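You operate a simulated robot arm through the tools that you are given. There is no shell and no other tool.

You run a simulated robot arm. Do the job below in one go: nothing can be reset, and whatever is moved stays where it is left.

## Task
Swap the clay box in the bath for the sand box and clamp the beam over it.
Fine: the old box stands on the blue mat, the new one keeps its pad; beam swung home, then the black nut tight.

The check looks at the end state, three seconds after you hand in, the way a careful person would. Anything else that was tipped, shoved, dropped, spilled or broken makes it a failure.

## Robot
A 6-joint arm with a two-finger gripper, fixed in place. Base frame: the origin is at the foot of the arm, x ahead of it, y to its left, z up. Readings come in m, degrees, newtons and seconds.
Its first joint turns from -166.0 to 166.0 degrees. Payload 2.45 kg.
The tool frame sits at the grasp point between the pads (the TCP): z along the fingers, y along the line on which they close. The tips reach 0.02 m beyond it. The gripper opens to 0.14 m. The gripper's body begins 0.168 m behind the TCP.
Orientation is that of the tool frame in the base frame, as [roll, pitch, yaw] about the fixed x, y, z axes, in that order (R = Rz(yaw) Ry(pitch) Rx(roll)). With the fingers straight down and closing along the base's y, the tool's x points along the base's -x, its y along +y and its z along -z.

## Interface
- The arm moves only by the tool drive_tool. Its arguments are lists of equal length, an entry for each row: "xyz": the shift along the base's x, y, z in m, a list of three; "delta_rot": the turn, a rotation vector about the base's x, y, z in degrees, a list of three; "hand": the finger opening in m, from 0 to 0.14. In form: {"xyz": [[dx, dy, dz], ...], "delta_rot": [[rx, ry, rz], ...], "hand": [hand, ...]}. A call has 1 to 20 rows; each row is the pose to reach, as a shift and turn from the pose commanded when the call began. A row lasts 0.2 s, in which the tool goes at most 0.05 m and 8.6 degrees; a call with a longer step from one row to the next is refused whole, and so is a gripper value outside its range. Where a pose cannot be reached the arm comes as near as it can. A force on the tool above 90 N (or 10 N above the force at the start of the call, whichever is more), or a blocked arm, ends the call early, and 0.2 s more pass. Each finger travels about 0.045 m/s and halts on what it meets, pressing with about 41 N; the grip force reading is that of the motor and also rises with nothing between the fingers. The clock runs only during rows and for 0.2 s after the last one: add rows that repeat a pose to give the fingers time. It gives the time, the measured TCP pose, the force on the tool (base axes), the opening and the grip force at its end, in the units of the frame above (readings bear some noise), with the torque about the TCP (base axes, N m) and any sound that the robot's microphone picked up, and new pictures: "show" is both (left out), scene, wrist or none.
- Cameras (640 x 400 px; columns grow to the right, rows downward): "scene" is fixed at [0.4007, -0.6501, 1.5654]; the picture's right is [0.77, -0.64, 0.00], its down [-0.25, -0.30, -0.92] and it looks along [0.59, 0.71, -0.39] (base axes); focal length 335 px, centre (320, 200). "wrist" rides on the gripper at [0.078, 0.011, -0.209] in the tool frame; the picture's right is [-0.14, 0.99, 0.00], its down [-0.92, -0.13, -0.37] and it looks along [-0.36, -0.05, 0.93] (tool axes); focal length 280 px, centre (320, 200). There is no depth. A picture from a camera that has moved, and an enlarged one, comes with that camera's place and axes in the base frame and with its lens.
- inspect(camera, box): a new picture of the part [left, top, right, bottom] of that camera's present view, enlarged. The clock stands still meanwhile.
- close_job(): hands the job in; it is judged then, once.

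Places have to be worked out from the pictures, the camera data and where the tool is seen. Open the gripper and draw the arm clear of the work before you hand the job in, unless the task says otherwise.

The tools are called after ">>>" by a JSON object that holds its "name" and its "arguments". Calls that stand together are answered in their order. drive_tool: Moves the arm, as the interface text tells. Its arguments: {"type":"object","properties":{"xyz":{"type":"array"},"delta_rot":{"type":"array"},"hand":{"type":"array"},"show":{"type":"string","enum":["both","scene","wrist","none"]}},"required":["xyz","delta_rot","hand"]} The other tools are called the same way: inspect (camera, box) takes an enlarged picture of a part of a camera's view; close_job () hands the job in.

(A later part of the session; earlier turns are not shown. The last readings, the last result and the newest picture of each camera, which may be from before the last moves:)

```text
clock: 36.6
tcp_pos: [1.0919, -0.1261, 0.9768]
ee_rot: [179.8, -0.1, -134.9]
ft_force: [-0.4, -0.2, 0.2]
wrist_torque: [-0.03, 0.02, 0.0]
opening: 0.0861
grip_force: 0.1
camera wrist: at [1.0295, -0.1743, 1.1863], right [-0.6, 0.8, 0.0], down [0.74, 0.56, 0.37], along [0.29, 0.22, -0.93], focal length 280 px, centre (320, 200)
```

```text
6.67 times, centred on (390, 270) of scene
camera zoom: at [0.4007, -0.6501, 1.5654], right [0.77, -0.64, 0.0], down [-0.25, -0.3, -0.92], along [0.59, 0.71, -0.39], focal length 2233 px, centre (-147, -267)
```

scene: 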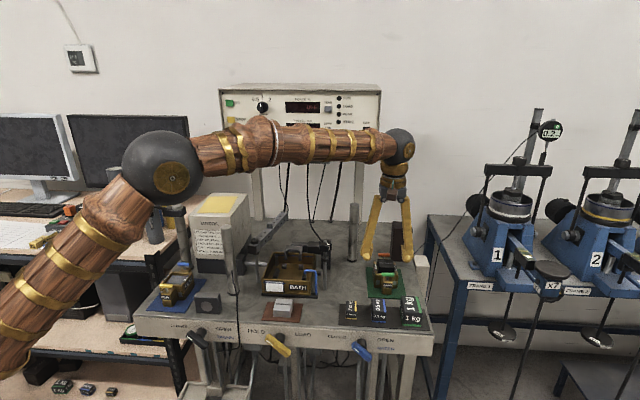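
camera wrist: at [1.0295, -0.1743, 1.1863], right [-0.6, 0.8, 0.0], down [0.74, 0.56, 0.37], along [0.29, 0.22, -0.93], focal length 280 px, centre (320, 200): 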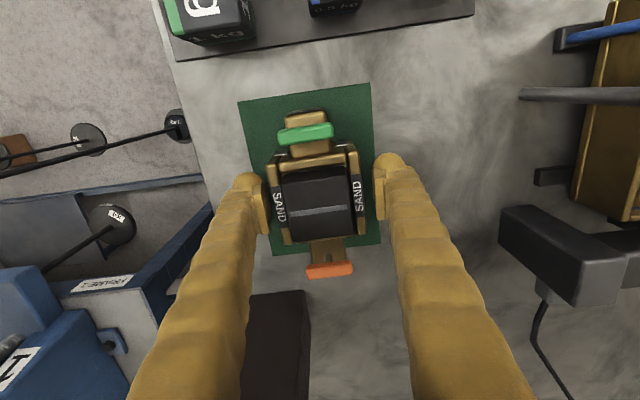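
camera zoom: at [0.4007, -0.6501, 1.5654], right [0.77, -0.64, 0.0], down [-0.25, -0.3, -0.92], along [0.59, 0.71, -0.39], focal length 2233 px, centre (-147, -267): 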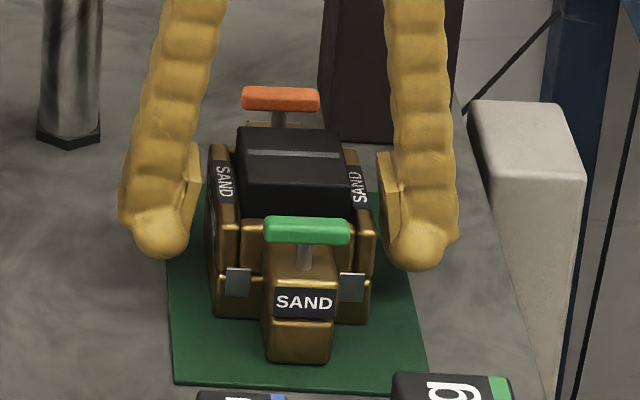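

The view matches the clay grip almost exactly, with only a 1.8 mm lateral offset. I'll nudge the tool that much and close.

>>> {"name": "drive_tool", "arguments": {"xyz": [[0.0013, -0.0013, 0], [0.0013, -0.0013, 0], [0.0013, -0.0013, 0], [0.0013, -0.0013, 0], [0.0013, -0.0013, 0], [0.0013, -0.0013, 0]], "delta_rot": [[0, 0, 0], [0, 0, 0], [0, 0, 0], [0, 0, 0], [0, 0, 0], [0, 0, 0]], "hand": [0.086, 0.08, 0.074, 0.066, 0.055, 0.05], "show": "wrist"}}

>>> {"name": "inspect", "arguments": {"camera": "wrist", "box": [240, 100, 400, 220]}}

```text
clock: 38.0
tcp_pos: [1.0945, -0.1259, 0.9778]
ee_rot: [-180.0, 0.0, -134.9]
ft_force: [-3.4, 11.6, 3.8]
wrist_torque: [-0.02, -0.02, 0.0]
opening: 0.0692
grip_force: 38.8
camera wrist: at [1.0312, -0.1753, 1.1869], right [-0.6, 0.8, 0.0], down [0.74, 0.56, 0.37], along [0.29, 0.22, -0.93], focal length 280 px, centre (320, 200)
```

wrist: 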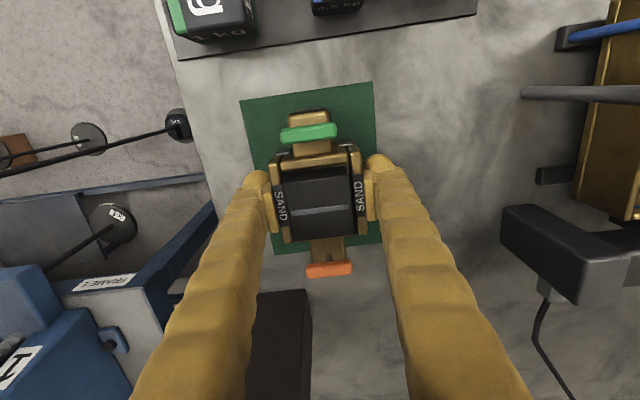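

```text
3.33 times, centred on (320, 160) of wrist
camera zoom: at [1.0312, -0.1753, 1.1869], right [-0.6, 0.8, 0.0], down [0.74, 0.56, 0.37], along [0.29, 0.22, -0.93], focal length 935 px, centre (320, 333)
```

zoom: 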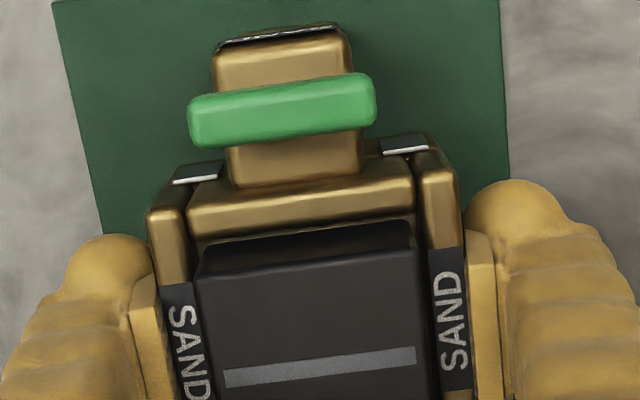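

Gripped at 69.2 mm, and the sand box sits in the fingers exactly as the clay box did. I'll lift gently a little and check.

>>> {"name": "drive_tool", "arguments": {"xyz": [[0, 0, 0.003], [0, 0, 0.008], [0, 0, 0.015], [0, 0, 0.022], [0, 0, 0.022]], "delta_rot": [[0, 0, 0], [0, 0, 0], [0, 0, 0], [0, 0, 0], [0, 0, 0]], "hand": [0.05, 0.05, 0.05, 0.05, 0.05], "show": "none"}}

>>> {"name": "inspect", "arguments": {"camera": "scene", "box": [360, 230, 420, 300]}}

>>> {"name": "inspect", "arguments": {"camera": "wrist", "box": [240, 100, 400, 220]}}

```text
clock: 39.2
tcp_pos: [1.093, -0.1273, 0.9992]
ee_rot: [179.9, -0.1, -134.9]
ft_force: [0.0, -0.4, -11.1]
wrist_torque: [0.0, 0.0, 0.01]
opening: 0.0692
grip_force: 41.3
```

```text
5.71 times, centred on (390, 265) of scene
camera zoom: at [0.4007, -0.6501, 1.5654], right [0.77, -0.64, 0.0], down [-0.25, -0.3, -0.92], along [0.59, 0.71, -0.39], focal length 1914 px, centre (-80, -171)
```

zoom: 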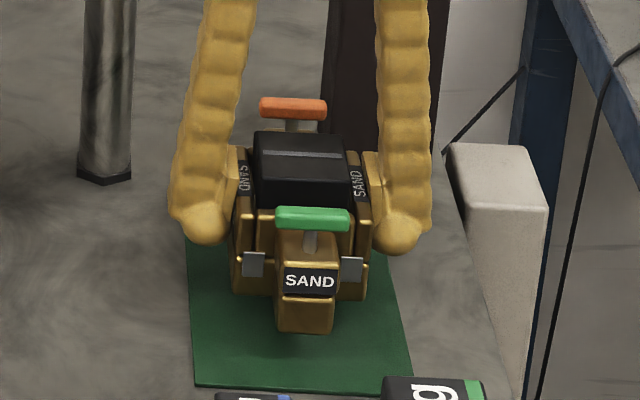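

```text
3.33 times, centred on (320, 160) of wrist
camera zoom: at [1.0314, -0.1755, 1.2084], right [-0.6, 0.8, 0.0], down [0.74, 0.56, 0.37], along [0.29, 0.22, -0.93], focal length 935 px, centre (320, 333)
```

zoom: 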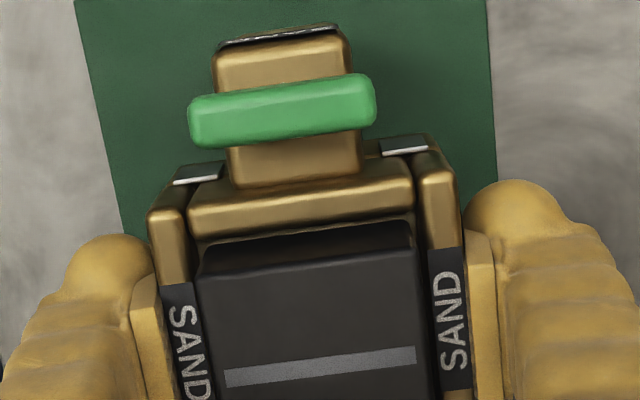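

Lifted level (11 N) with the pad seated. I'll raise it, then carry it smoothly over the nut to above the bath at z≈1.20.

>>> {"name": "drive_tool", "arguments": {"xyz": [[0, 0, 0.015], [0, 0, 0.045], [0, 0, 0.08], [0, 0, 0.115], [0, 0, 0.15], [0, 0, 0.17], [-0.01, 0.008, 0.18], [-0.032, 0.025, 0.19], [-0.058, 0.046, 0.2], [-0.084, 0.067, 0.2], [-0.11, 0.087, 0.2], [-0.136, 0.108, 0.2], [-0.162, 0.128, 0.2], [-0.188, 0.149, 0.2], [-0.21, 0.166, 0.2], [-0.2237, 0.1771, 0.2], [-0.2237, 0.1771, 0.2], [-0.2237, 0.1771, 0.2]], "delta_rot": [[0, 0, 0], [0, 0, 0], [0, 0, 0], [0, 0, 0], [0, 0, 0], [0, 0, 0], [0, 0, 0], [0, 0, 0], [0, 0, 0], [0, 0, 0], [0, 0, 0], [0, 0, 0], [0, 0, 0], [0, 0, 0], [0, 0, 0], [0, 0, 0], [0, 0, 0], [0, 0, 0]], "hand": [0.05, 0.05, 0.05, 0.05, 0.05, 0.05, 0.05, 0.05, 0.05, 0.05, 0.05, 0.05, 0.05, 0.05, 0.05, 0.05, 0.05, 0.05], "show": "both"}}

>>> {"name": "inspect", "arguments": {"camera": "wrist", "box": [220, 60, 420, 220]}}

>>> {"name": "inspect", "arguments": {"camera": "scene", "box": [240, 180, 350, 300]}}

```text
clock: 43.0
tcp_pos: [0.8694, 0.0477, 1.1996]
ee_rot: [-180.0, -0.2, -134.9]
ft_force: [0.3, -0.5, -11.4]
wrist_torque: [0.03, 0.01, 0.03]
opening: 0.0688
grip_force: 41.3
camera wrist: at [0.8072, -0.0006, 1.4089], right [-0.6, 0.8, 0.0], down [0.74, 0.56, 0.37], along [0.29, 0.22, -0.93], focal length 280 px, centre (320, 200)
```

scene: 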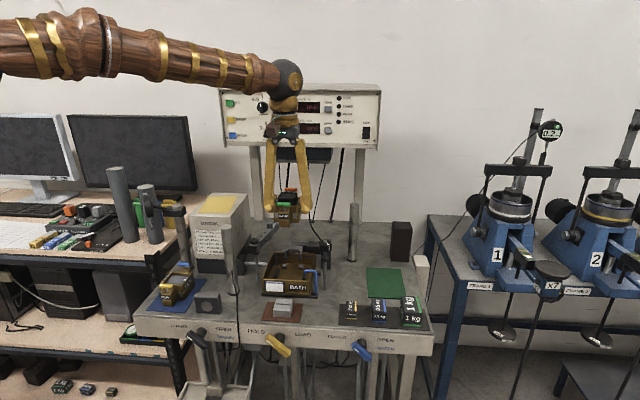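
wrist: 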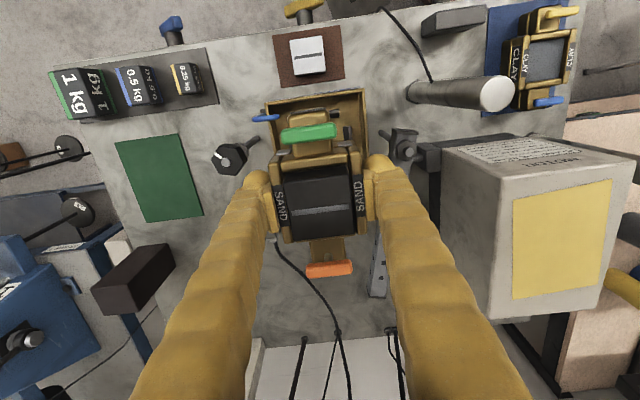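

```text
2.50 times, centred on (320, 140) of wrist
camera zoom: at [0.8072, -0.0006, 1.4089], right [-0.6, 0.8, 0.0], down [0.74, 0.56, 0.37], along [0.29, 0.22, -0.93], focal length 701 px, centre (320, 350)
```

zoom: 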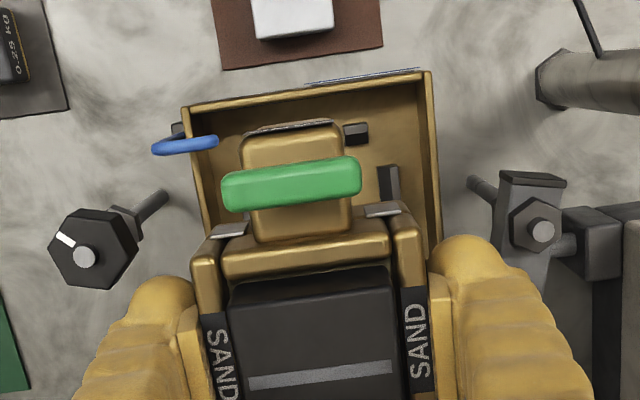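

```text
3.33 times, centred on (295, 240) of scene
camera zoom: at [0.4007, -0.6501, 1.5654], right [0.77, -0.64, 0.0], down [-0.25, -0.3, -0.92], along [0.59, 0.71, -0.39], focal length 1117 px, centre (403, 67)
```

zoom: 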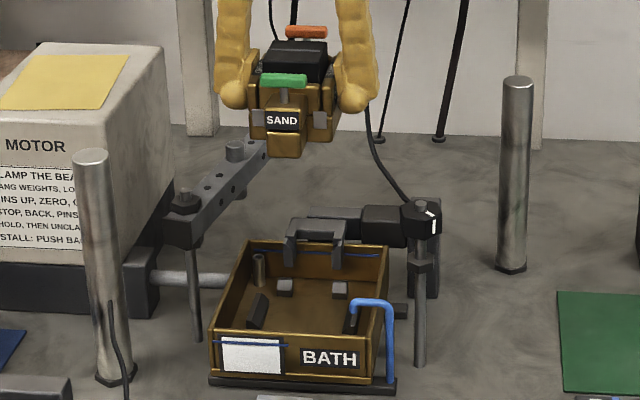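

I'm above the bath at (0.8694, 0.0477), and the clay was gripped at (0.8698, 0.0503). I'll apply the small correction and descend to just above the rim, then measure precisely.

>>> {"name": "drive_tool", "arguments": {"xyz": [[0.0004, 0.0026, -0.02], [0.0004, 0.0026, -0.05], [0.0004, 0.0026, -0.08], [0.0004, 0.0026, -0.11], [0.0004, 0.0026, -0.135], [0.0004, 0.0026, -0.135], [0.0004, 0.0026, -0.135]], "delta_rot": [[0, 0, 0], [0, 0, 0], [0, 0, 0], [0, 0, 0], [0, 0, 0], [0, 0, 0], [0, 0, 0]], "hand": [0.05, 0.05, 0.05, 0.05, 0.05, 0.05, 0.05], "show": "wrist"}}

>>> {"name": "drive_tool", "arguments": {"xyz": [[0, 0, 0]], "delta_rot": [[0, 0, 0]], "hand": [0.05], "show": "none"}}

>>> {"name": "drive_tool", "arguments": {"xyz": [[0, 0, 0]], "delta_rot": [[0, 0, 0]], "hand": [0.05], "show": "none"}}

>>> {"name": "inspect", "arguments": {"camera": "scene", "box": [255, 215, 335, 300]}}

>>> {"name": "inspect", "arguments": {"camera": "wrist", "box": [220, 60, 420, 300]}}

```text
clock: 44.6
tcp_pos: [0.8711, 0.0511, 1.0634]
ee_rot: [180.0, -0.1, -134.9]
ft_force: [0.2, -0.2, -11.6]
wrist_torque: [0.03, -0.03, -0.02]
opening: 0.0692
grip_force: 41.1
camera wrist: at [0.8078, 0.003, 1.2728], right [-0.6, 0.8, 0.0], down [0.74, 0.56, 0.37], along [0.29, 0.22, -0.93], focal length 280 px, centre (320, 200)
```

wrist: 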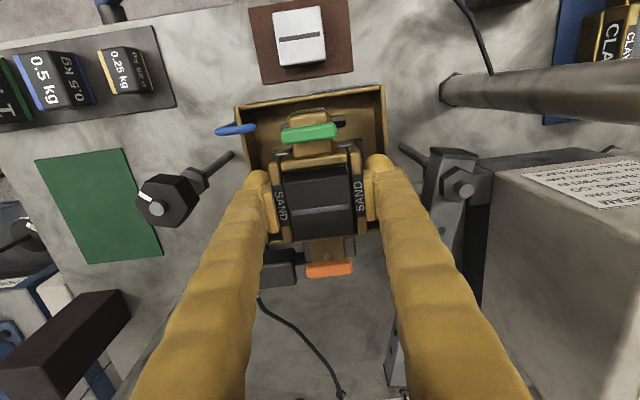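

```text
clock: 45.0
tcp_pos: [0.8714, 0.0513, 1.0638]
ee_rot: [-180.0, -0.2, -134.8]
ft_force: [0.5, -0.2, -11.7]
wrist_torque: [0.0, 0.0, -0.02]
opening: 0.0689
grip_force: 41.2
```

```text
clock: 45.4
tcp_pos: [0.8716, 0.0509, 1.0647]
ee_rot: [179.9, -0.1, -134.9]
ft_force: [-0.2, 0.1, -11.3]
wrist_torque: [0.0, 0.05, 0.02]
opening: 0.0692
grip_force: 41.0
```

```text
4.71 times, centred on (295, 258) of scene
camera zoom: at [0.4007, -0.6501, 1.5654], right [0.77, -0.64, 0.0], down [-0.25, -0.3, -0.92], along [0.59, 0.71, -0.39], focal length 1576 px, centre (438, -71)
```

zoom: 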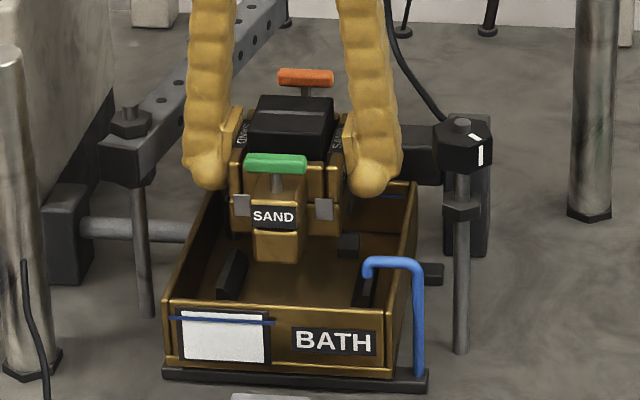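

```text
1.67 times, centred on (320, 180) of wrist
camera zoom: at [0.8079, 0.0031, 1.2729], right [-0.6, 0.8, 0.0], down [0.74, 0.56, 0.37], along [0.29, 0.22, -0.93], focal length 467 px, centre (320, 233)
```

zoom: 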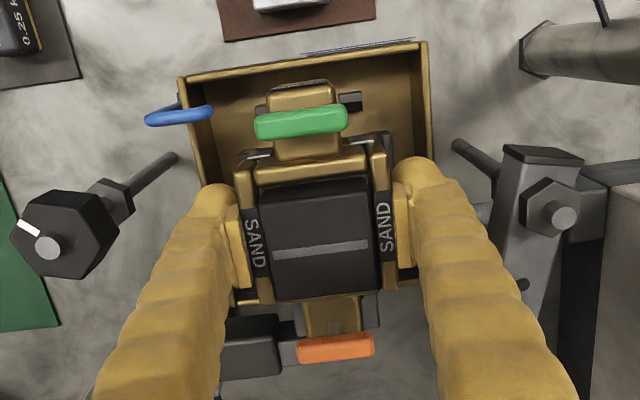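

The average is (0.8714, 0.0511), so I'll shift about 1.7 mm and lower into the guides to about 6 mm above the floor, monitoring force.

>>> {"name": "drive_tool", "arguments": {"xyz": [[-0.0015, -0.0008, 0], [-0.0015, -0.0008, -0.012], [-0.0015, -0.0008, -0.024], [-0.0015, -0.0008, -0.034], [-0.0015, -0.0008, -0.042], [-0.0015, -0.0008, -0.042]], "delta_rot": [[0, 0, 0], [0, 0, 0], [0, 0, 0], [0, 0, 0], [0, 0, 0], [0, 0, 0]], "hand": [0.05, 0.05, 0.05, 0.05, 0.05, 0.05], "show": "wrist"}}

>>> {"name": "inspect", "arguments": {"camera": "scene", "box": [265, 230, 325, 290]}}

>>> {"name": "inspect", "arguments": {"camera": "wrist", "box": [240, 90, 400, 290]}}

```text
clock: 46.8
tcp_pos: [0.8688, 0.0505, 1.0228]
ee_rot: [-179.9, -0.1, -134.9]
ft_force: [-0.3, -0.6, -11.8]
wrist_torque: [0.01, -0.02, 0.01]
opening: 0.069
grip_force: 40.8
camera wrist: at [0.807, 0.0018, 1.2318], right [-0.6, 0.8, 0.0], down [0.74, 0.56, 0.37], along [0.29, 0.22, -0.93], focal length 280 px, centre (320, 200)
```

wrist: 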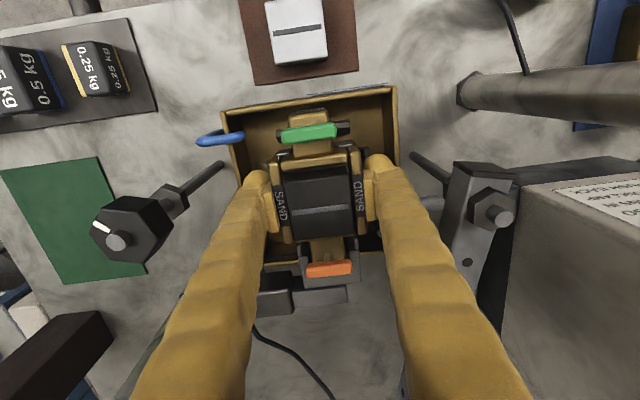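

```text
6.67 times, centred on (295, 260) of scene
camera zoom: at [0.4007, -0.6501, 1.5654], right [0.77, -0.64, 0.0], down [-0.25, -0.3, -0.92], along [0.59, 0.71, -0.39], focal length 2233 px, centre (487, -200)
```

zoom: 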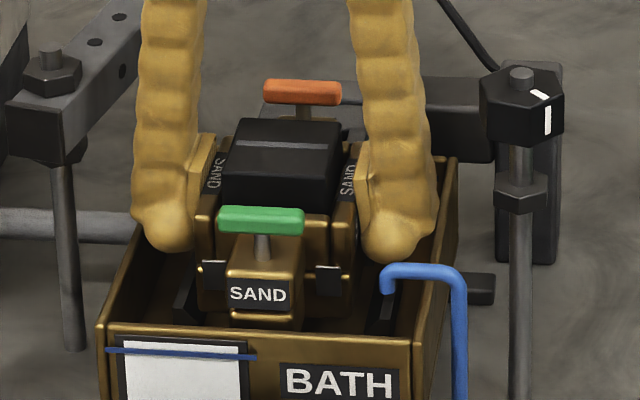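

```text
2.00 times, centred on (320, 190) of wrist
camera zoom: at [0.807, 0.0018, 1.2318], right [-0.6, 0.8, 0.0], down [0.74, 0.56, 0.37], along [0.29, 0.22, -0.93], focal length 561 px, centre (320, 220)
```

zoom: 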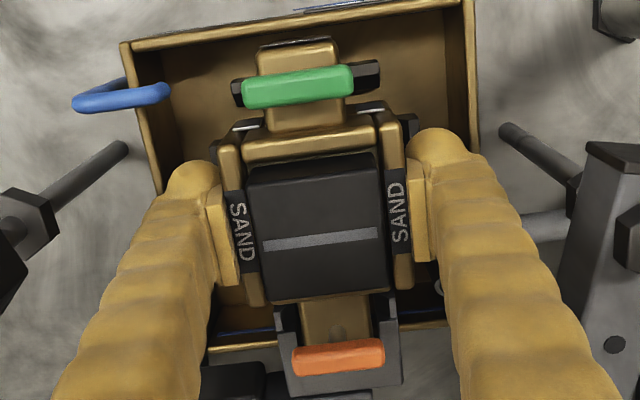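

No contact forces, and the rear lug is centred in the U-bracket. I'll keep lowering slowly toward the floor, expecting contact at TCP ≈1.000.

>>> {"name": "drive_tool", "arguments": {"xyz": [[0, 0, -0.005], [0, 0, -0.01], [0, 0, -0.015], [0, 0, -0.018], [0, 0, -0.018]], "delta_rot": [[0, 0, 0], [0, 0, 0], [0, 0, 0], [0, 0, 0], [0, 0, 0]], "hand": [0.05, 0.05, 0.05, 0.05, 0.05], "show": "none"}}

>>> {"name": "inspect", "arguments": {"camera": "scene", "box": [265, 230, 325, 290]}}

```text
clock: 48.0
tcp_pos: [0.8705, 0.0507, 1.0049]
ee_rot: [179.9, -0.1, -134.9]
ft_force: [-0.2, -0.6, -11.3]
wrist_torque: [0.02, 0.0, 0.01]
opening: 0.0688
grip_force: 40.5
```

```text
6.67 times, centred on (295, 260) of scene
camera zoom: at [0.4007, -0.6501, 1.5654], right [0.77, -0.64, 0.0], down [-0.25, -0.3, -0.92], along [0.59, 0.71, -0.39], focal length 2233 px, centre (487, -200)
```

zoom: 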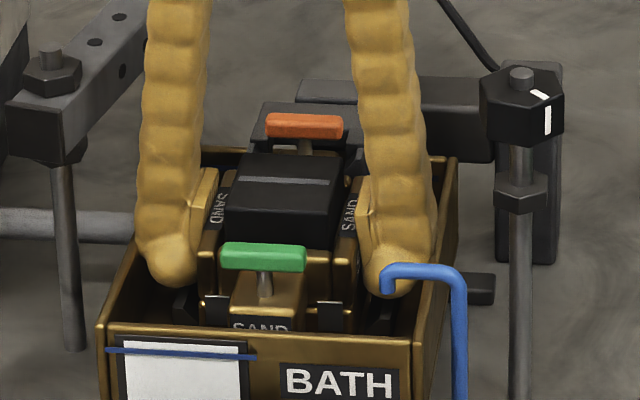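

Still free, with the full weight held at z≈1.005. I'll continue with 1 mm rows.

>>> {"name": "drive_tool", "arguments": {"xyz": [[0, 0, -0.0015], [0, 0, -0.003], [0, 0, -0.003]], "delta_rot": [[0, 0, 0], [0, 0, 0], [0, 0, 0]], "hand": [0.05, 0.05, 0.05], "show": "none"}}

>>> {"name": "drive_tool", "arguments": {"xyz": [[0, 0, -0.001], [0, 0, -0.001]], "delta_rot": [[0, 0, 0], [0, 0, 0]], "hand": [0.05, 0.05], "show": "none"}}

```text
clock: 48.8
tcp_pos: [0.8699, 0.0511, 1.0023]
ee_rot: [180.0, 0.0, -134.9]
ft_force: [4.1, -1.1, 8.4]
wrist_torque: [-0.89, 0.84, 0.11]
opening: 0.0689
grip_force: 40.8
```

```text
clock: 49.4
tcp_pos: [0.8696, 0.0507, 1.0024]
ee_rot: [-179.9, -0.1, -134.9]
ft_force: [1.5, -4.3, 34.2]
wrist_torque: [-0.3, 0.45, 0.18]
opening: 0.0689
grip_force: 40.7
```

Contact came at TCP ≈1.002, first at the front lug and then spreading flat. I expected about 1.000, so before releasing I'll compare the sand box's pixels with the clay box's original seated picture.

>>> {"name": "inspect", "arguments": {"camera": "scene", "box": [272, 262, 302, 282]}}

>>> {"name": "inspect", "arguments": {"camera": "scene", "box": [268, 240, 308, 280]}}

>>> {"name": "inspect", "arguments": {"camera": "wrist", "box": [240, 100, 400, 290]}}

```text
16.00 times, centred on (287, 272) of scene
camera zoom: at [0.4007, -0.6501, 1.5654], right [0.77, -0.64, 0.0], down [-0.25, -0.3, -0.92], along [0.59, 0.71, -0.39], focal length 5360 px, centre (848, -952)
```

zoom: 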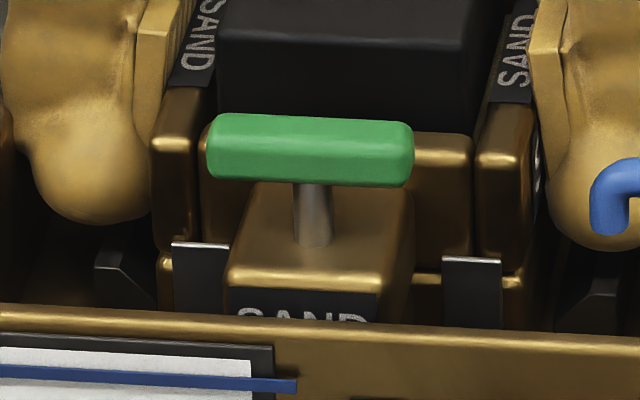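

```text
10.00 times, centred on (288, 260) of scene
camera zoom: at [0.4007, -0.6501, 1.5654], right [0.77, -0.64, 0.0], down [-0.25, -0.3, -0.92], along [0.59, 0.71, -0.39], focal length 3350 px, centre (640, -400)
```

zoom: 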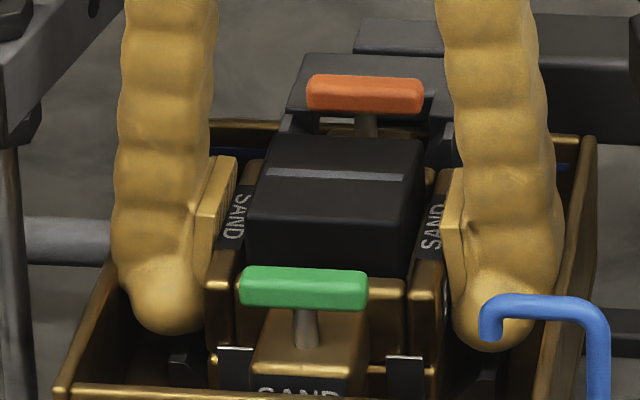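

```text
2.11 times, centred on (320, 195) of wrist
camera zoom: at [0.8071, 0.003, 1.2114], right [-0.6, 0.8, 0.0], down [0.74, 0.56, 0.37], along [0.3, 0.22, -0.93], focal length 590 px, centre (320, 210)
```

zoom: 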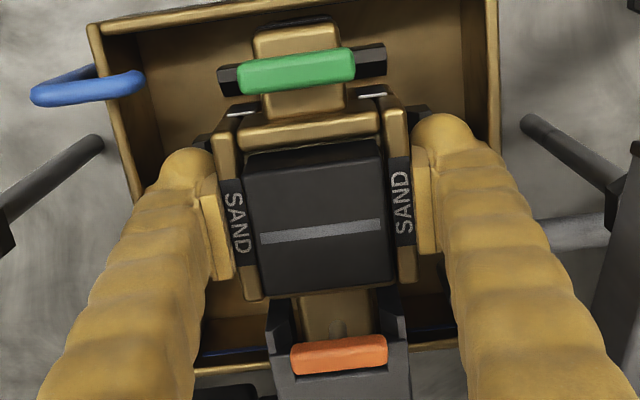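

The sand box pixels match the clay's seated picture to within about 0.5 mm, so it is seated. I'll relieve the push by 1 mm and open to 0.077, which keeps clear of the bath walls.

>>> {"name": "drive_tool", "arguments": {"xyz": [[0, 0, 0.0015], [0, 0, 0.0015], [0, 0, 0.0015], [0, 0, 0.0015], [0, 0, 0.0015]], "delta_rot": [[0, 0, 0], [0, 0, 0], [0, 0, 0], [0, 0, 0], [0, 0, 0]], "hand": [0.05, 0.066, 0.072, 0.077, 0.077], "show": "wrist"}}

>>> {"name": "inspect", "arguments": {"camera": "scene", "box": [268, 240, 308, 280]}}

>>> {"name": "inspect", "arguments": {"camera": "scene", "box": [272, 262, 302, 282]}}

```text
clock: 50.6
tcp_pos: [0.8701, 0.051, 1.0018]
ee_rot: [-180.0, -0.1, -134.9]
ft_force: [0.7, -1.6, -0.8]
wrist_torque: [-0.04, -0.03, 0.04]
opening: 0.0755
grip_force: 0.1
camera wrist: at [0.8072, 0.0028, 1.211], right [-0.6, 0.8, 0.0], down [0.74, 0.56, 0.37], along [0.29, 0.22, -0.93], focal length 280 px, centre (320, 200)
```

wrist: 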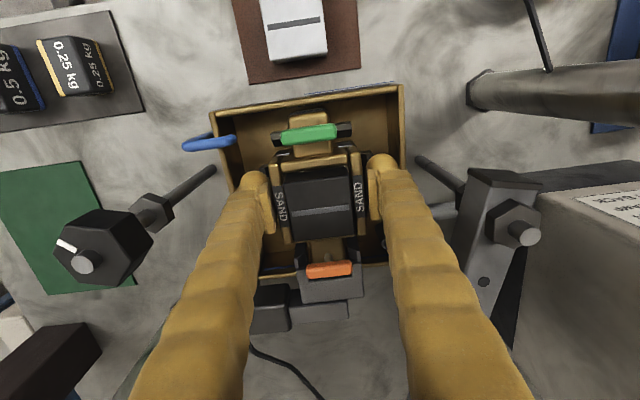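

```text
10.00 times, centred on (288, 260) of scene
camera zoom: at [0.4007, -0.6501, 1.5654], right [0.77, -0.64, 0.0], down [-0.25, -0.3, -0.92], along [0.59, 0.71, -0.39], focal length 3350 px, centre (640, -400)
```

zoom: 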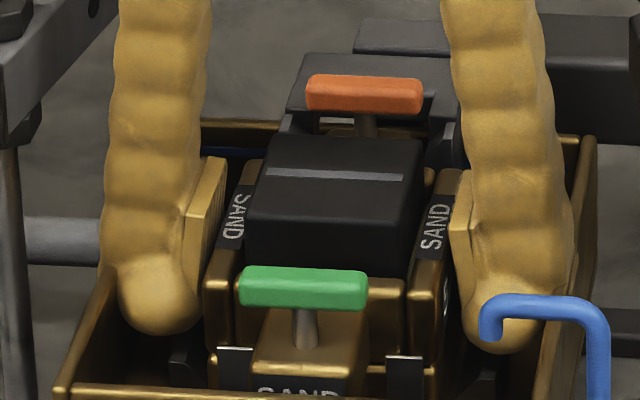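

```text
16.00 times, centred on (287, 272) of scene
camera zoom: at [0.4007, -0.6501, 1.5654], right [0.77, -0.64, 0.0], down [-0.25, -0.3, -0.92], along [0.59, 0.71, -0.39], focal length 5360 px, centre (848, -952)
```

zoom: 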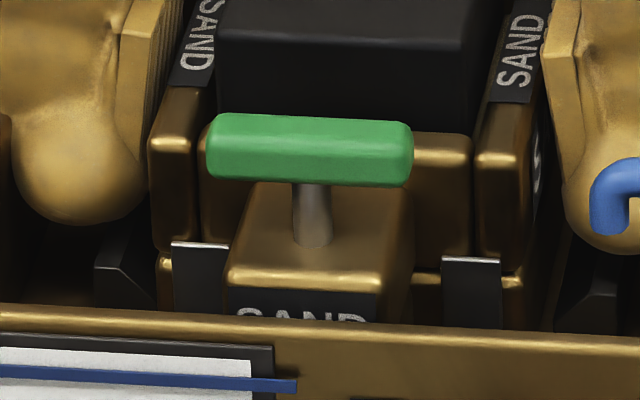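

The box stays put and the shift is uniform, so it isn't tilted. I'll withdraw the fingers straight up.

>>> {"name": "drive_tool", "arguments": {"xyz": [[0, 0, 0.006], [0, 0, 0.015], [0, 0, 0.03], [0, 0, 0.05], [0, 0, 0.08], [0, 0, 0.12], [0, 0, 0.16], [0, 0, 0.2], [0, 0, 0.2]], "delta_rot": [[0, 0, 0], [0, 0, 0], [0, 0, 0], [0, 0, 0], [0, 0, 0], [0, 0, 0], [0, 0, 0], [0, 0, 0], [0, 0, 0]], "hand": [0.077, 0.077, 0.077, 0.077, 0.077, 0.077, 0.077, 0.077, 0.077], "show": "both"}}

>>> {"name": "inspect", "arguments": {"camera": "scene", "box": [245, 200, 340, 300]}}

>>> {"name": "inspect", "arguments": {"camera": "wrist", "box": [200, 80, 440, 340]}}

```text
clock: 52.6
tcp_pos: [0.8676, 0.0536, 1.201]
ee_rot: [179.9, -0.1, -134.9]
ft_force: [-0.1, -0.3, -0.1]
wrist_torque: [0.0, 0.03, 0.04]
opening: 0.0771
grip_force: 0.1
camera wrist: at [0.8051, 0.0051, 1.4105], right [-0.6, 0.8, 0.0], down [0.74, 0.56, 0.37], along [0.29, 0.22, -0.93], focal length 280 px, centre (320, 200)
```

scene: 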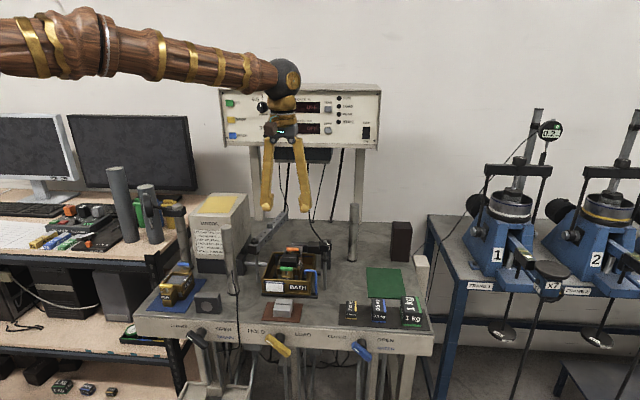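
wrist: 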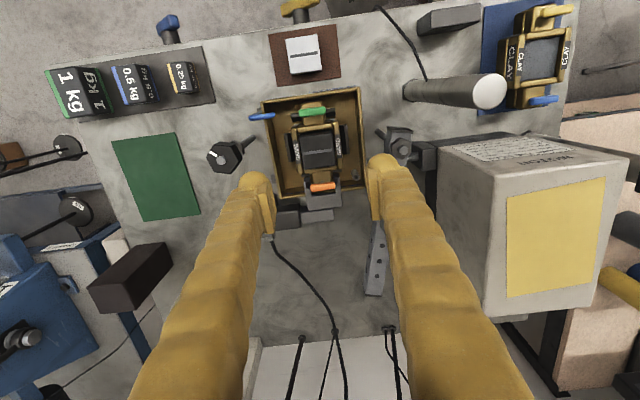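

```text
4.00 times, centred on (292, 250) of scene
camera zoom: at [0.4007, -0.6501, 1.5654], right [0.77, -0.64, 0.0], down [-0.25, -0.3, -0.92], along [0.59, 0.71, -0.39], focal length 1340 px, centre (430, 0)
```

zoom: 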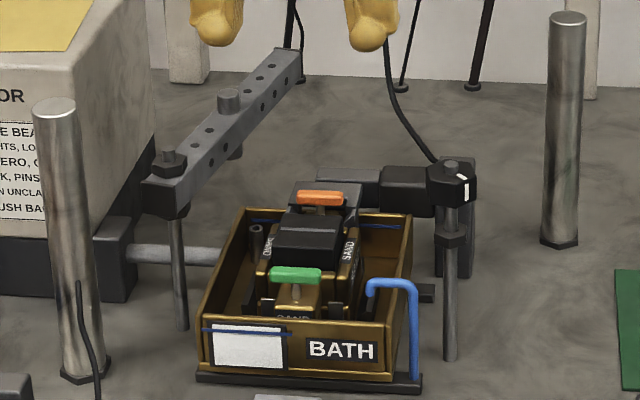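

```text
1.54 times, centred on (320, 210) of wrist
camera zoom: at [0.8051, 0.0051, 1.4105], right [-0.6, 0.8, 0.0], down [0.74, 0.56, 0.37], along [0.29, 0.22, -0.93], focal length 431 px, centre (320, 185)
```

zoom: 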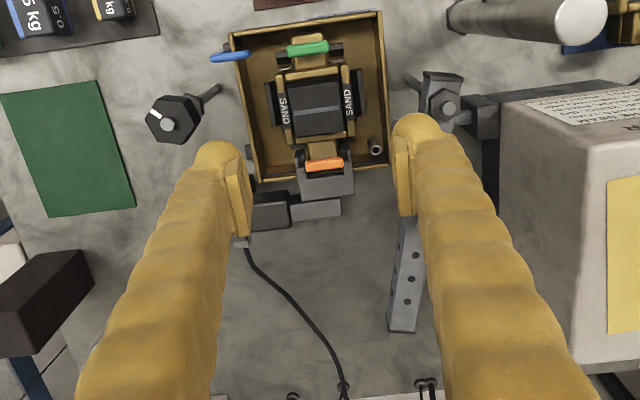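

The sand box sits in the bath with its pad. The beam pivots at about (0.800, 0.120) and now points to 33.4°, with its top at ≈1.076, and the plunger foot at ≈1.038 clears the pad at ≈1.031. I'll move above the beam between plunger and tip (radius 0.15), turned across it, ready to straddle.

>>> {"name": "drive_tool", "arguments": {"xyz": [[0.01, 0.025, 0], [0.02, 0.055, 0], [0.032, 0.085, 0], [0.045, 0.117, 0], [0.0576, 0.149, 0], [0.0576, 0.149, 0], [0.0576, 0.149, 0]], "delta_rot": [[0, 0, 0], [0, 0, -4], [0, 0, -8], [0, 0, -11.7], [0, 0, -11.7], [0, 0, -11.7], [0, 0, -11.7]], "hand": [0.06, 0.06, 0.06, 0.06, 0.06, 0.06, 0.06], "show": "both"}}

>>> {"name": "inspect", "arguments": {"camera": "wrist", "box": [240, 60, 400, 240]}}

>>> {"name": "inspect", "arguments": {"camera": "scene", "box": [230, 170, 330, 270]}}

```text
clock: 54.2
tcp_pos: [0.9292, 0.202, 1.2004]
ee_rot: [180.0, -0.1, -146.6]
ft_force: [0.0, 0.7, -0.7]
wrist_torque: [0.01, 0.01, 0.01]
opening: 0.0602
grip_force: 0.0
camera wrist: at [0.8583, 0.1678, 1.4095], right [-0.43, 0.9, 0.0], down [0.84, 0.4, 0.37], along [0.33, 0.16, -0.93], focal length 280 px, centre (320, 200)
```

scene: 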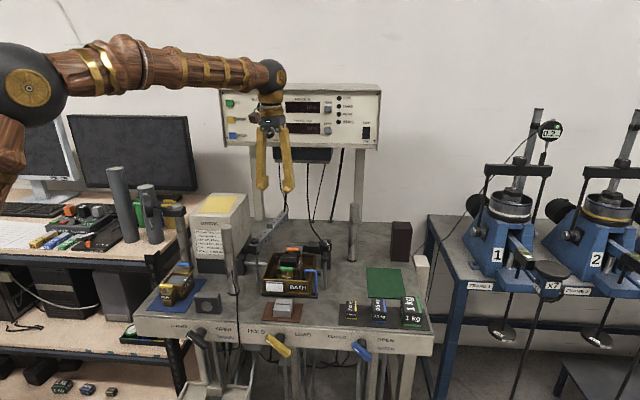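
wrist: 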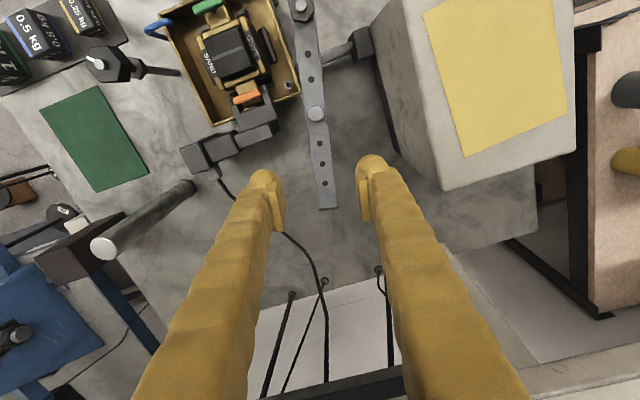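

```text
2.22 times, centred on (320, 150) of wrist
camera zoom: at [0.8583, 0.1678, 1.4095], right [-0.43, 0.9, 0.0], down [0.84, 0.4, 0.37], along [0.33, 0.16, -0.93], focal length 623 px, centre (320, 311)
```

zoom: 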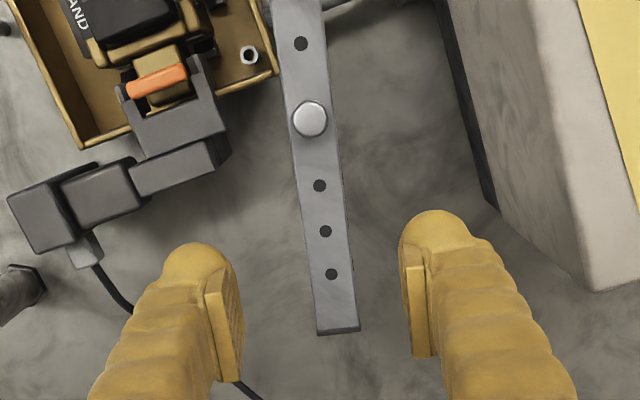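

```text
4.00 times, centred on (280, 220) of scene
camera zoom: at [0.4007, -0.6501, 1.5654], right [0.77, -0.64, 0.0], down [-0.25, -0.3, -0.92], along [0.59, 0.71, -0.39], focal length 1340 px, centre (480, 120)
```

zoom: 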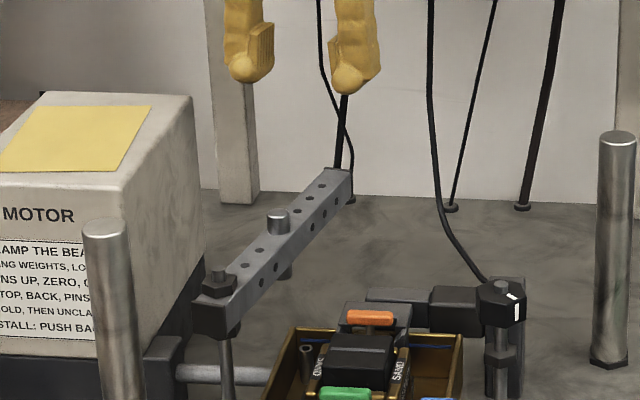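

The tool is centred over the beam within 2 mm and aligned with it. I'll nudge it and descend so the tips reach z≈1.052, straddling the beam, then check.

>>> {"name": "drive_tool", "arguments": {"xyz": [[-0.0009, 0.0018, -0.03], [-0.0009, 0.0018, -0.065], [-0.0009, 0.0018, -0.095], [-0.0009, 0.0018, -0.115], [-0.0009, 0.0018, -0.128], [-0.0009, 0.0018, -0.128], [-0.0009, 0.0018, -0.128]], "delta_rot": [[0, 0, 0], [0, 0, 0], [0, 0, 0], [0, 0, 0], [0, 0, 0], [0, 0, 0], [0, 0, 0]], "hand": [0.06, 0.06, 0.06, 0.06, 0.06, 0.06, 0.06], "show": "both"}}

>>> {"name": "inspect", "arguments": {"camera": "wrist", "box": [240, 60, 400, 240]}}

>>> {"name": "inspect", "arguments": {"camera": "scene", "box": [235, 190, 335, 270]}}

```text
clock: 55.8
tcp_pos: [0.9264, 0.2029, 1.0766]
ee_rot: [-180.0, -0.1, -146.6]
ft_force: [0.1, -0.4, -0.3]
wrist_torque: [-0.01, 0.02, -0.01]
opening: 0.0601
grip_force: 0.0
camera wrist: at [0.8555, 0.168, 1.2849], right [-0.43, 0.9, 0.0], down [0.84, 0.4, 0.37], along [0.33, 0.16, -0.93], focal length 280 px, centre (320, 200)
```

scene: 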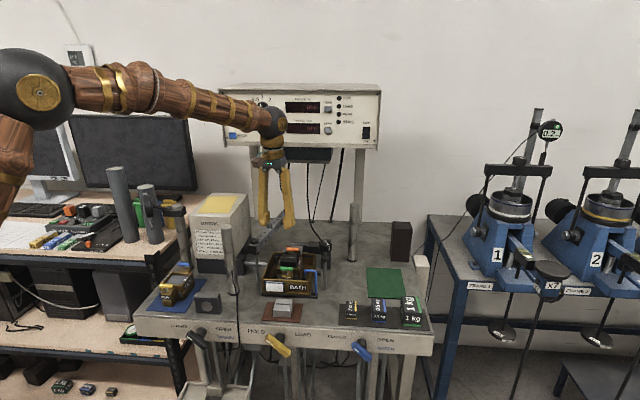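
wrist: 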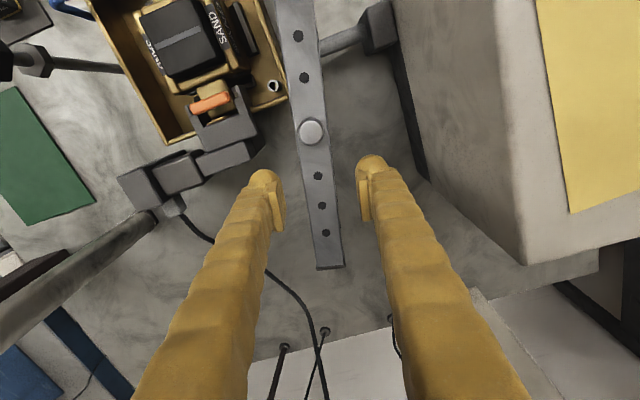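

```text
2.22 times, centred on (320, 150) of wrist
camera zoom: at [0.8555, 0.168, 1.2849], right [-0.43, 0.9, 0.0], down [0.84, 0.4, 0.37], along [0.33, 0.16, -0.93], focal length 623 px, centre (320, 311)
```

zoom: 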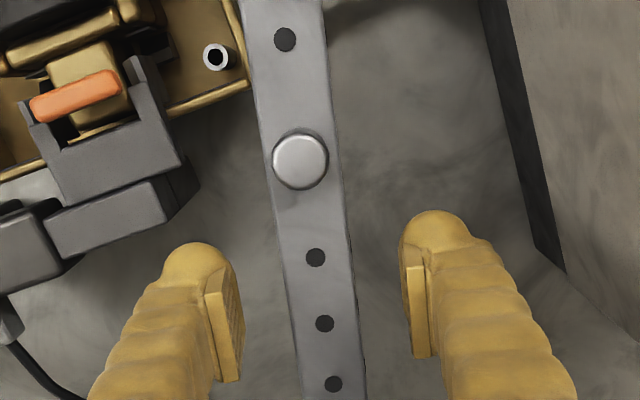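

```text
5.00 times, centred on (285, 230) of scene
camera zoom: at [0.4007, -0.6501, 1.5654], right [0.77, -0.64, 0.0], down [-0.25, -0.3, -0.92], along [0.59, 0.71, -0.39], focal length 1675 px, centre (495, 50)
```

zoom: 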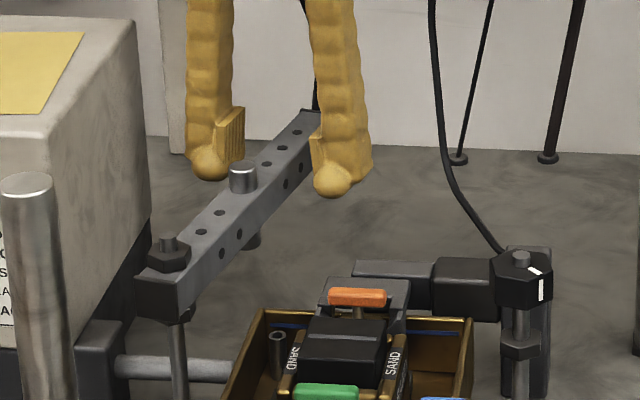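

The beam is centred between the fingers. I'll lower 5 mm, close to a loose 36 mm straddle, and swing the first 12° about the pivot as a test.

>>> {"name": "drive_tool", "arguments": {"xyz": [[0, 0, -0.005], [0, 0, -0.005], [0, 0, -0.005], [0.0041, -0.0067, -0.005], [0.008, -0.0137, -0.005], [0.0115, -0.0208, -0.005], [0.0145, -0.0281, -0.005], [0.0145, -0.0281, -0.005]], "delta_rot": [[0, 0, 0], [0, 0, 0], [0, 0, 0], [0, 0, -3], [0, 0, -6], [0, 0, -9], [0, 0, -12], [0, 0, -12]], "hand": [0.05, 0.04, 0.036, 0.036, 0.036, 0.036, 0.036, 0.036], "show": "both"}}

>>> {"name": "inspect", "arguments": {"camera": "wrist", "box": [220, 40, 420, 260]}}

>>> {"name": "inspect", "arguments": {"camera": "scene", "box": [235, 190, 335, 270]}}

```text
clock: 57.6
tcp_pos: [0.9422, 0.1757, 1.0701]
ee_rot: [179.9, -0.1, -158.7]
ft_force: [0.0, -0.5, 1.0]
wrist_torque: [-0.01, 0.01, 0.05]
opening: 0.0358
grip_force: 0.0
camera wrist: at [0.8649, 0.1566, 1.2786], right [-0.23, 0.97, 0.0], down [0.9, 0.22, 0.37], along [0.36, 0.09, -0.93], focal length 280 px, centre (320, 200)
```

scene: 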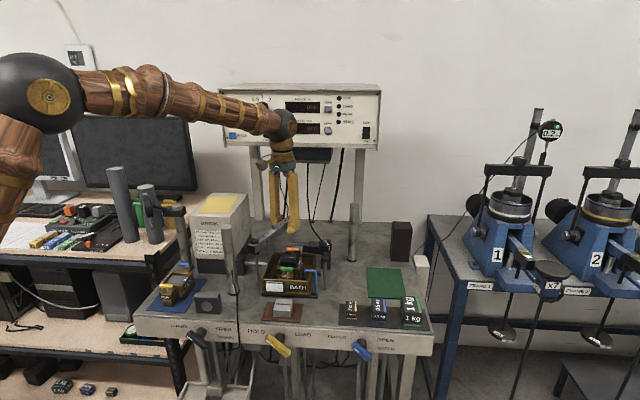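
wrist: 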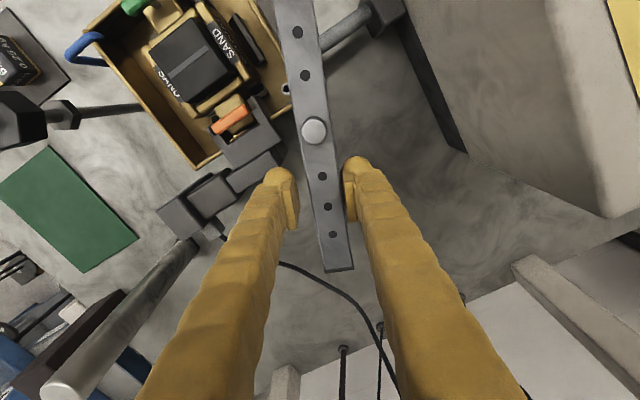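

```text
1.82 times, centred on (320, 150) of wrist
camera zoom: at [0.8649, 0.1566, 1.2786], right [-0.23, 0.97, 0.0], down [0.9, 0.22, 0.37], along [0.36, 0.09, -0.93], focal length 510 px, centre (320, 291)
```

zoom: 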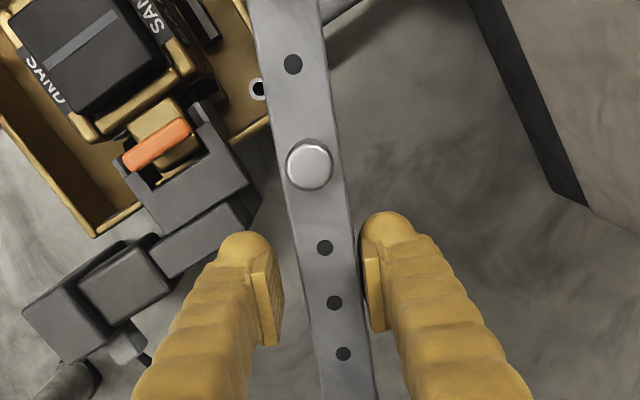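

```text
5.00 times, centred on (285, 230) of scene
camera zoom: at [0.4007, -0.6501, 1.5654], right [0.77, -0.64, 0.0], down [-0.25, -0.3, -0.92], along [0.59, 0.71, -0.39], focal length 1675 px, centre (495, 50)
```

zoom: 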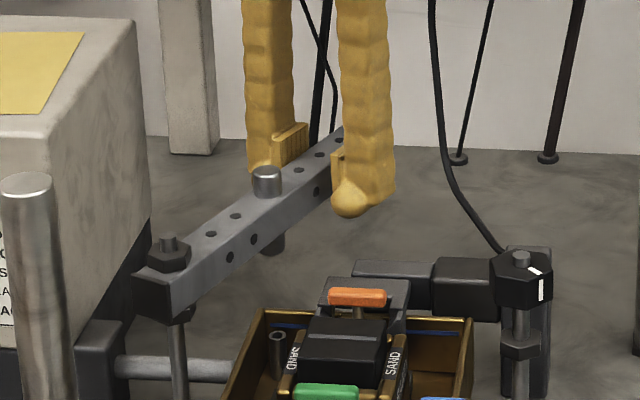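

The beam swings freely with negligible force. I'll continue the arc in 4° steps to φ=48° and look at the clearance over the rear handle and load cell.

>>> {"name": "drive_tool", "arguments": {"xyz": [[0.0035, -0.0099, 0], [0.0063, -0.0201, 0], [0.0083, -0.0305, 0], [0.0097, -0.0409, 0], [0.0103, -0.0515, 0], [0.0102, -0.062, 0], [0.0093, -0.0726, 0], [0.0077, -0.083, 0], [0.0054, -0.0933, 0], [0.0054, -0.0933, 0]], "delta_rot": [[0, 0, -4], [0, 0, -8], [0, 0, -12], [0, 0, -16], [0, 0, -20], [0, 0, -24], [0, 0, -28], [0, 0, -32], [0, 0, -36], [0, 0, -36]], "hand": [0.036, 0.036, 0.036, 0.036, 0.036, 0.036, 0.036, 0.036, 0.036, 0.036], "show": "both"}}

>>> {"name": "inspect", "arguments": {"camera": "wrist", "box": [200, 20, 440, 260]}}

>>> {"name": "inspect", "arguments": {"camera": "scene", "box": [245, 205, 335, 280]}}

```text
clock: 59.8
tcp_pos: [0.9457, 0.0816, 1.0723]
ee_rot: [180.0, -0.1, 165.3]
ft_force: [0.1, -0.6, 0.4]
wrist_torque: [0.0, 0.01, 0.01]
opening: 0.0358
grip_force: 0.1
camera wrist: at [0.8733, 0.1106, 1.2807], right [0.38, 0.92, 0.0], down [0.86, -0.36, 0.37], along [0.34, -0.14, -0.93], focal length 280 px, centre (320, 200)
```

scene: 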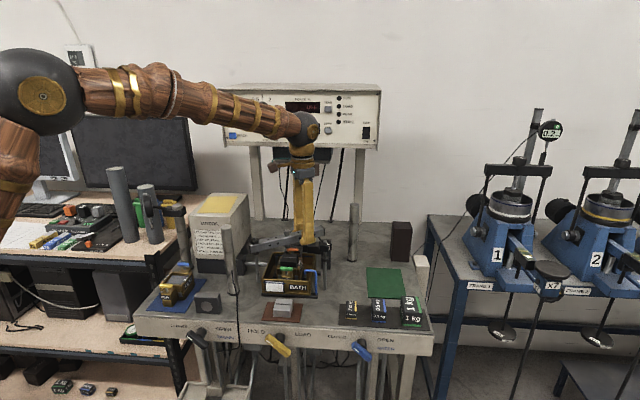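
wrist: 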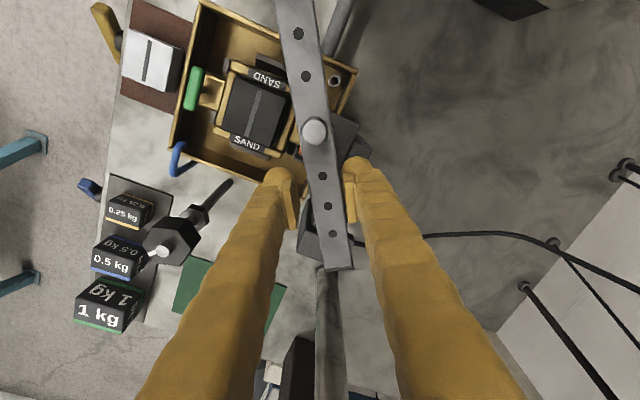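

```text
1.67 times, centred on (320, 140) of wrist
camera zoom: at [0.8733, 0.1106, 1.2807], right [0.38, 0.92, 0.0], down [0.86, -0.36, 0.37], along [0.34, -0.14, -0.93], focal length 467 px, centre (320, 300)
```

zoom: 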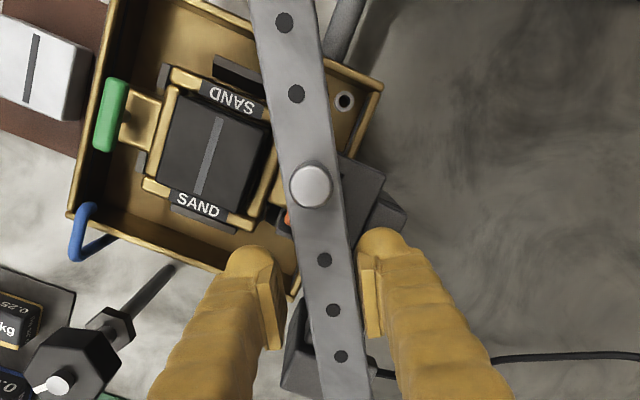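

```text
5.33 times, centred on (290, 242) of scene
camera zoom: at [0.4007, -0.6501, 1.5654], right [0.77, -0.64, 0.0], down [-0.25, -0.3, -0.92], along [0.59, 0.71, -0.39], focal length 1787 px, centre (480, -27)
```

zoom: 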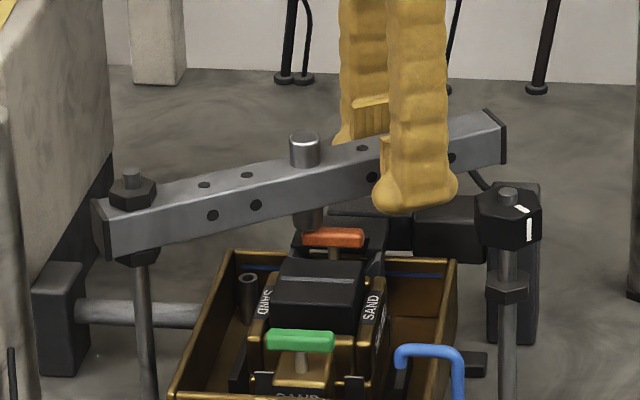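

The plunger foot is about to pass over the orange handle and the clearance looks tight, so I'll zoom in before continuing.

>>> {"name": "inspect", "arguments": {"camera": "scene", "box": [278, 236, 308, 260]}}

>>> {"name": "inspect", "arguments": {"camera": "wrist", "box": [280, 90, 360, 170]}}

```text
16.00 times, centred on (293, 248) of scene
camera zoom: at [0.4007, -0.6501, 1.5654], right [0.77, -0.64, 0.0], down [-0.25, -0.3, -0.92], along [0.59, 0.71, -0.39], focal length 5360 px, centre (752, -568)
```

zoom: 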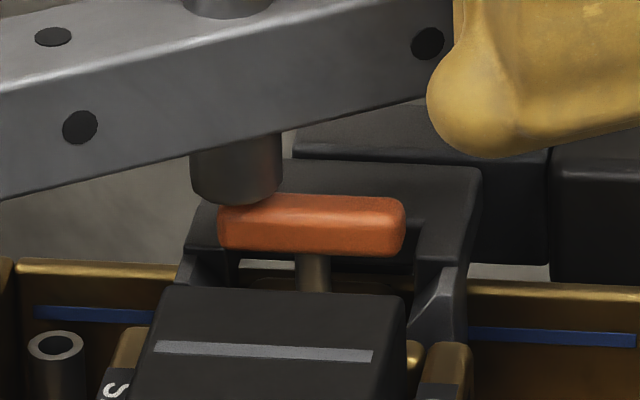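

```text
5.00 times, centred on (320, 130) of wrist
camera zoom: at [0.8733, 0.1106, 1.2807], right [0.38, 0.92, 0.0], down [0.86, -0.36, 0.37], along [0.34, -0.14, -0.93], focal length 1402 px, centre (320, 550)
```

zoom: 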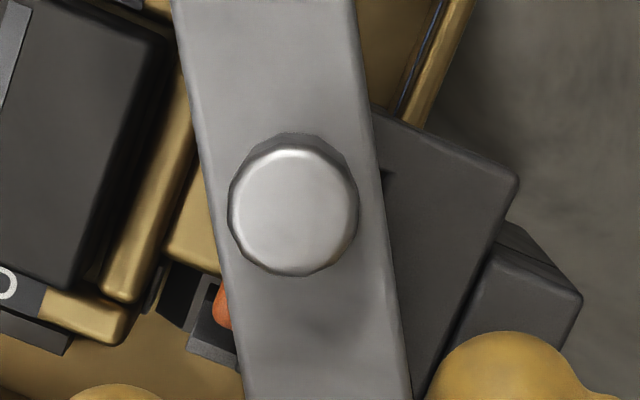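

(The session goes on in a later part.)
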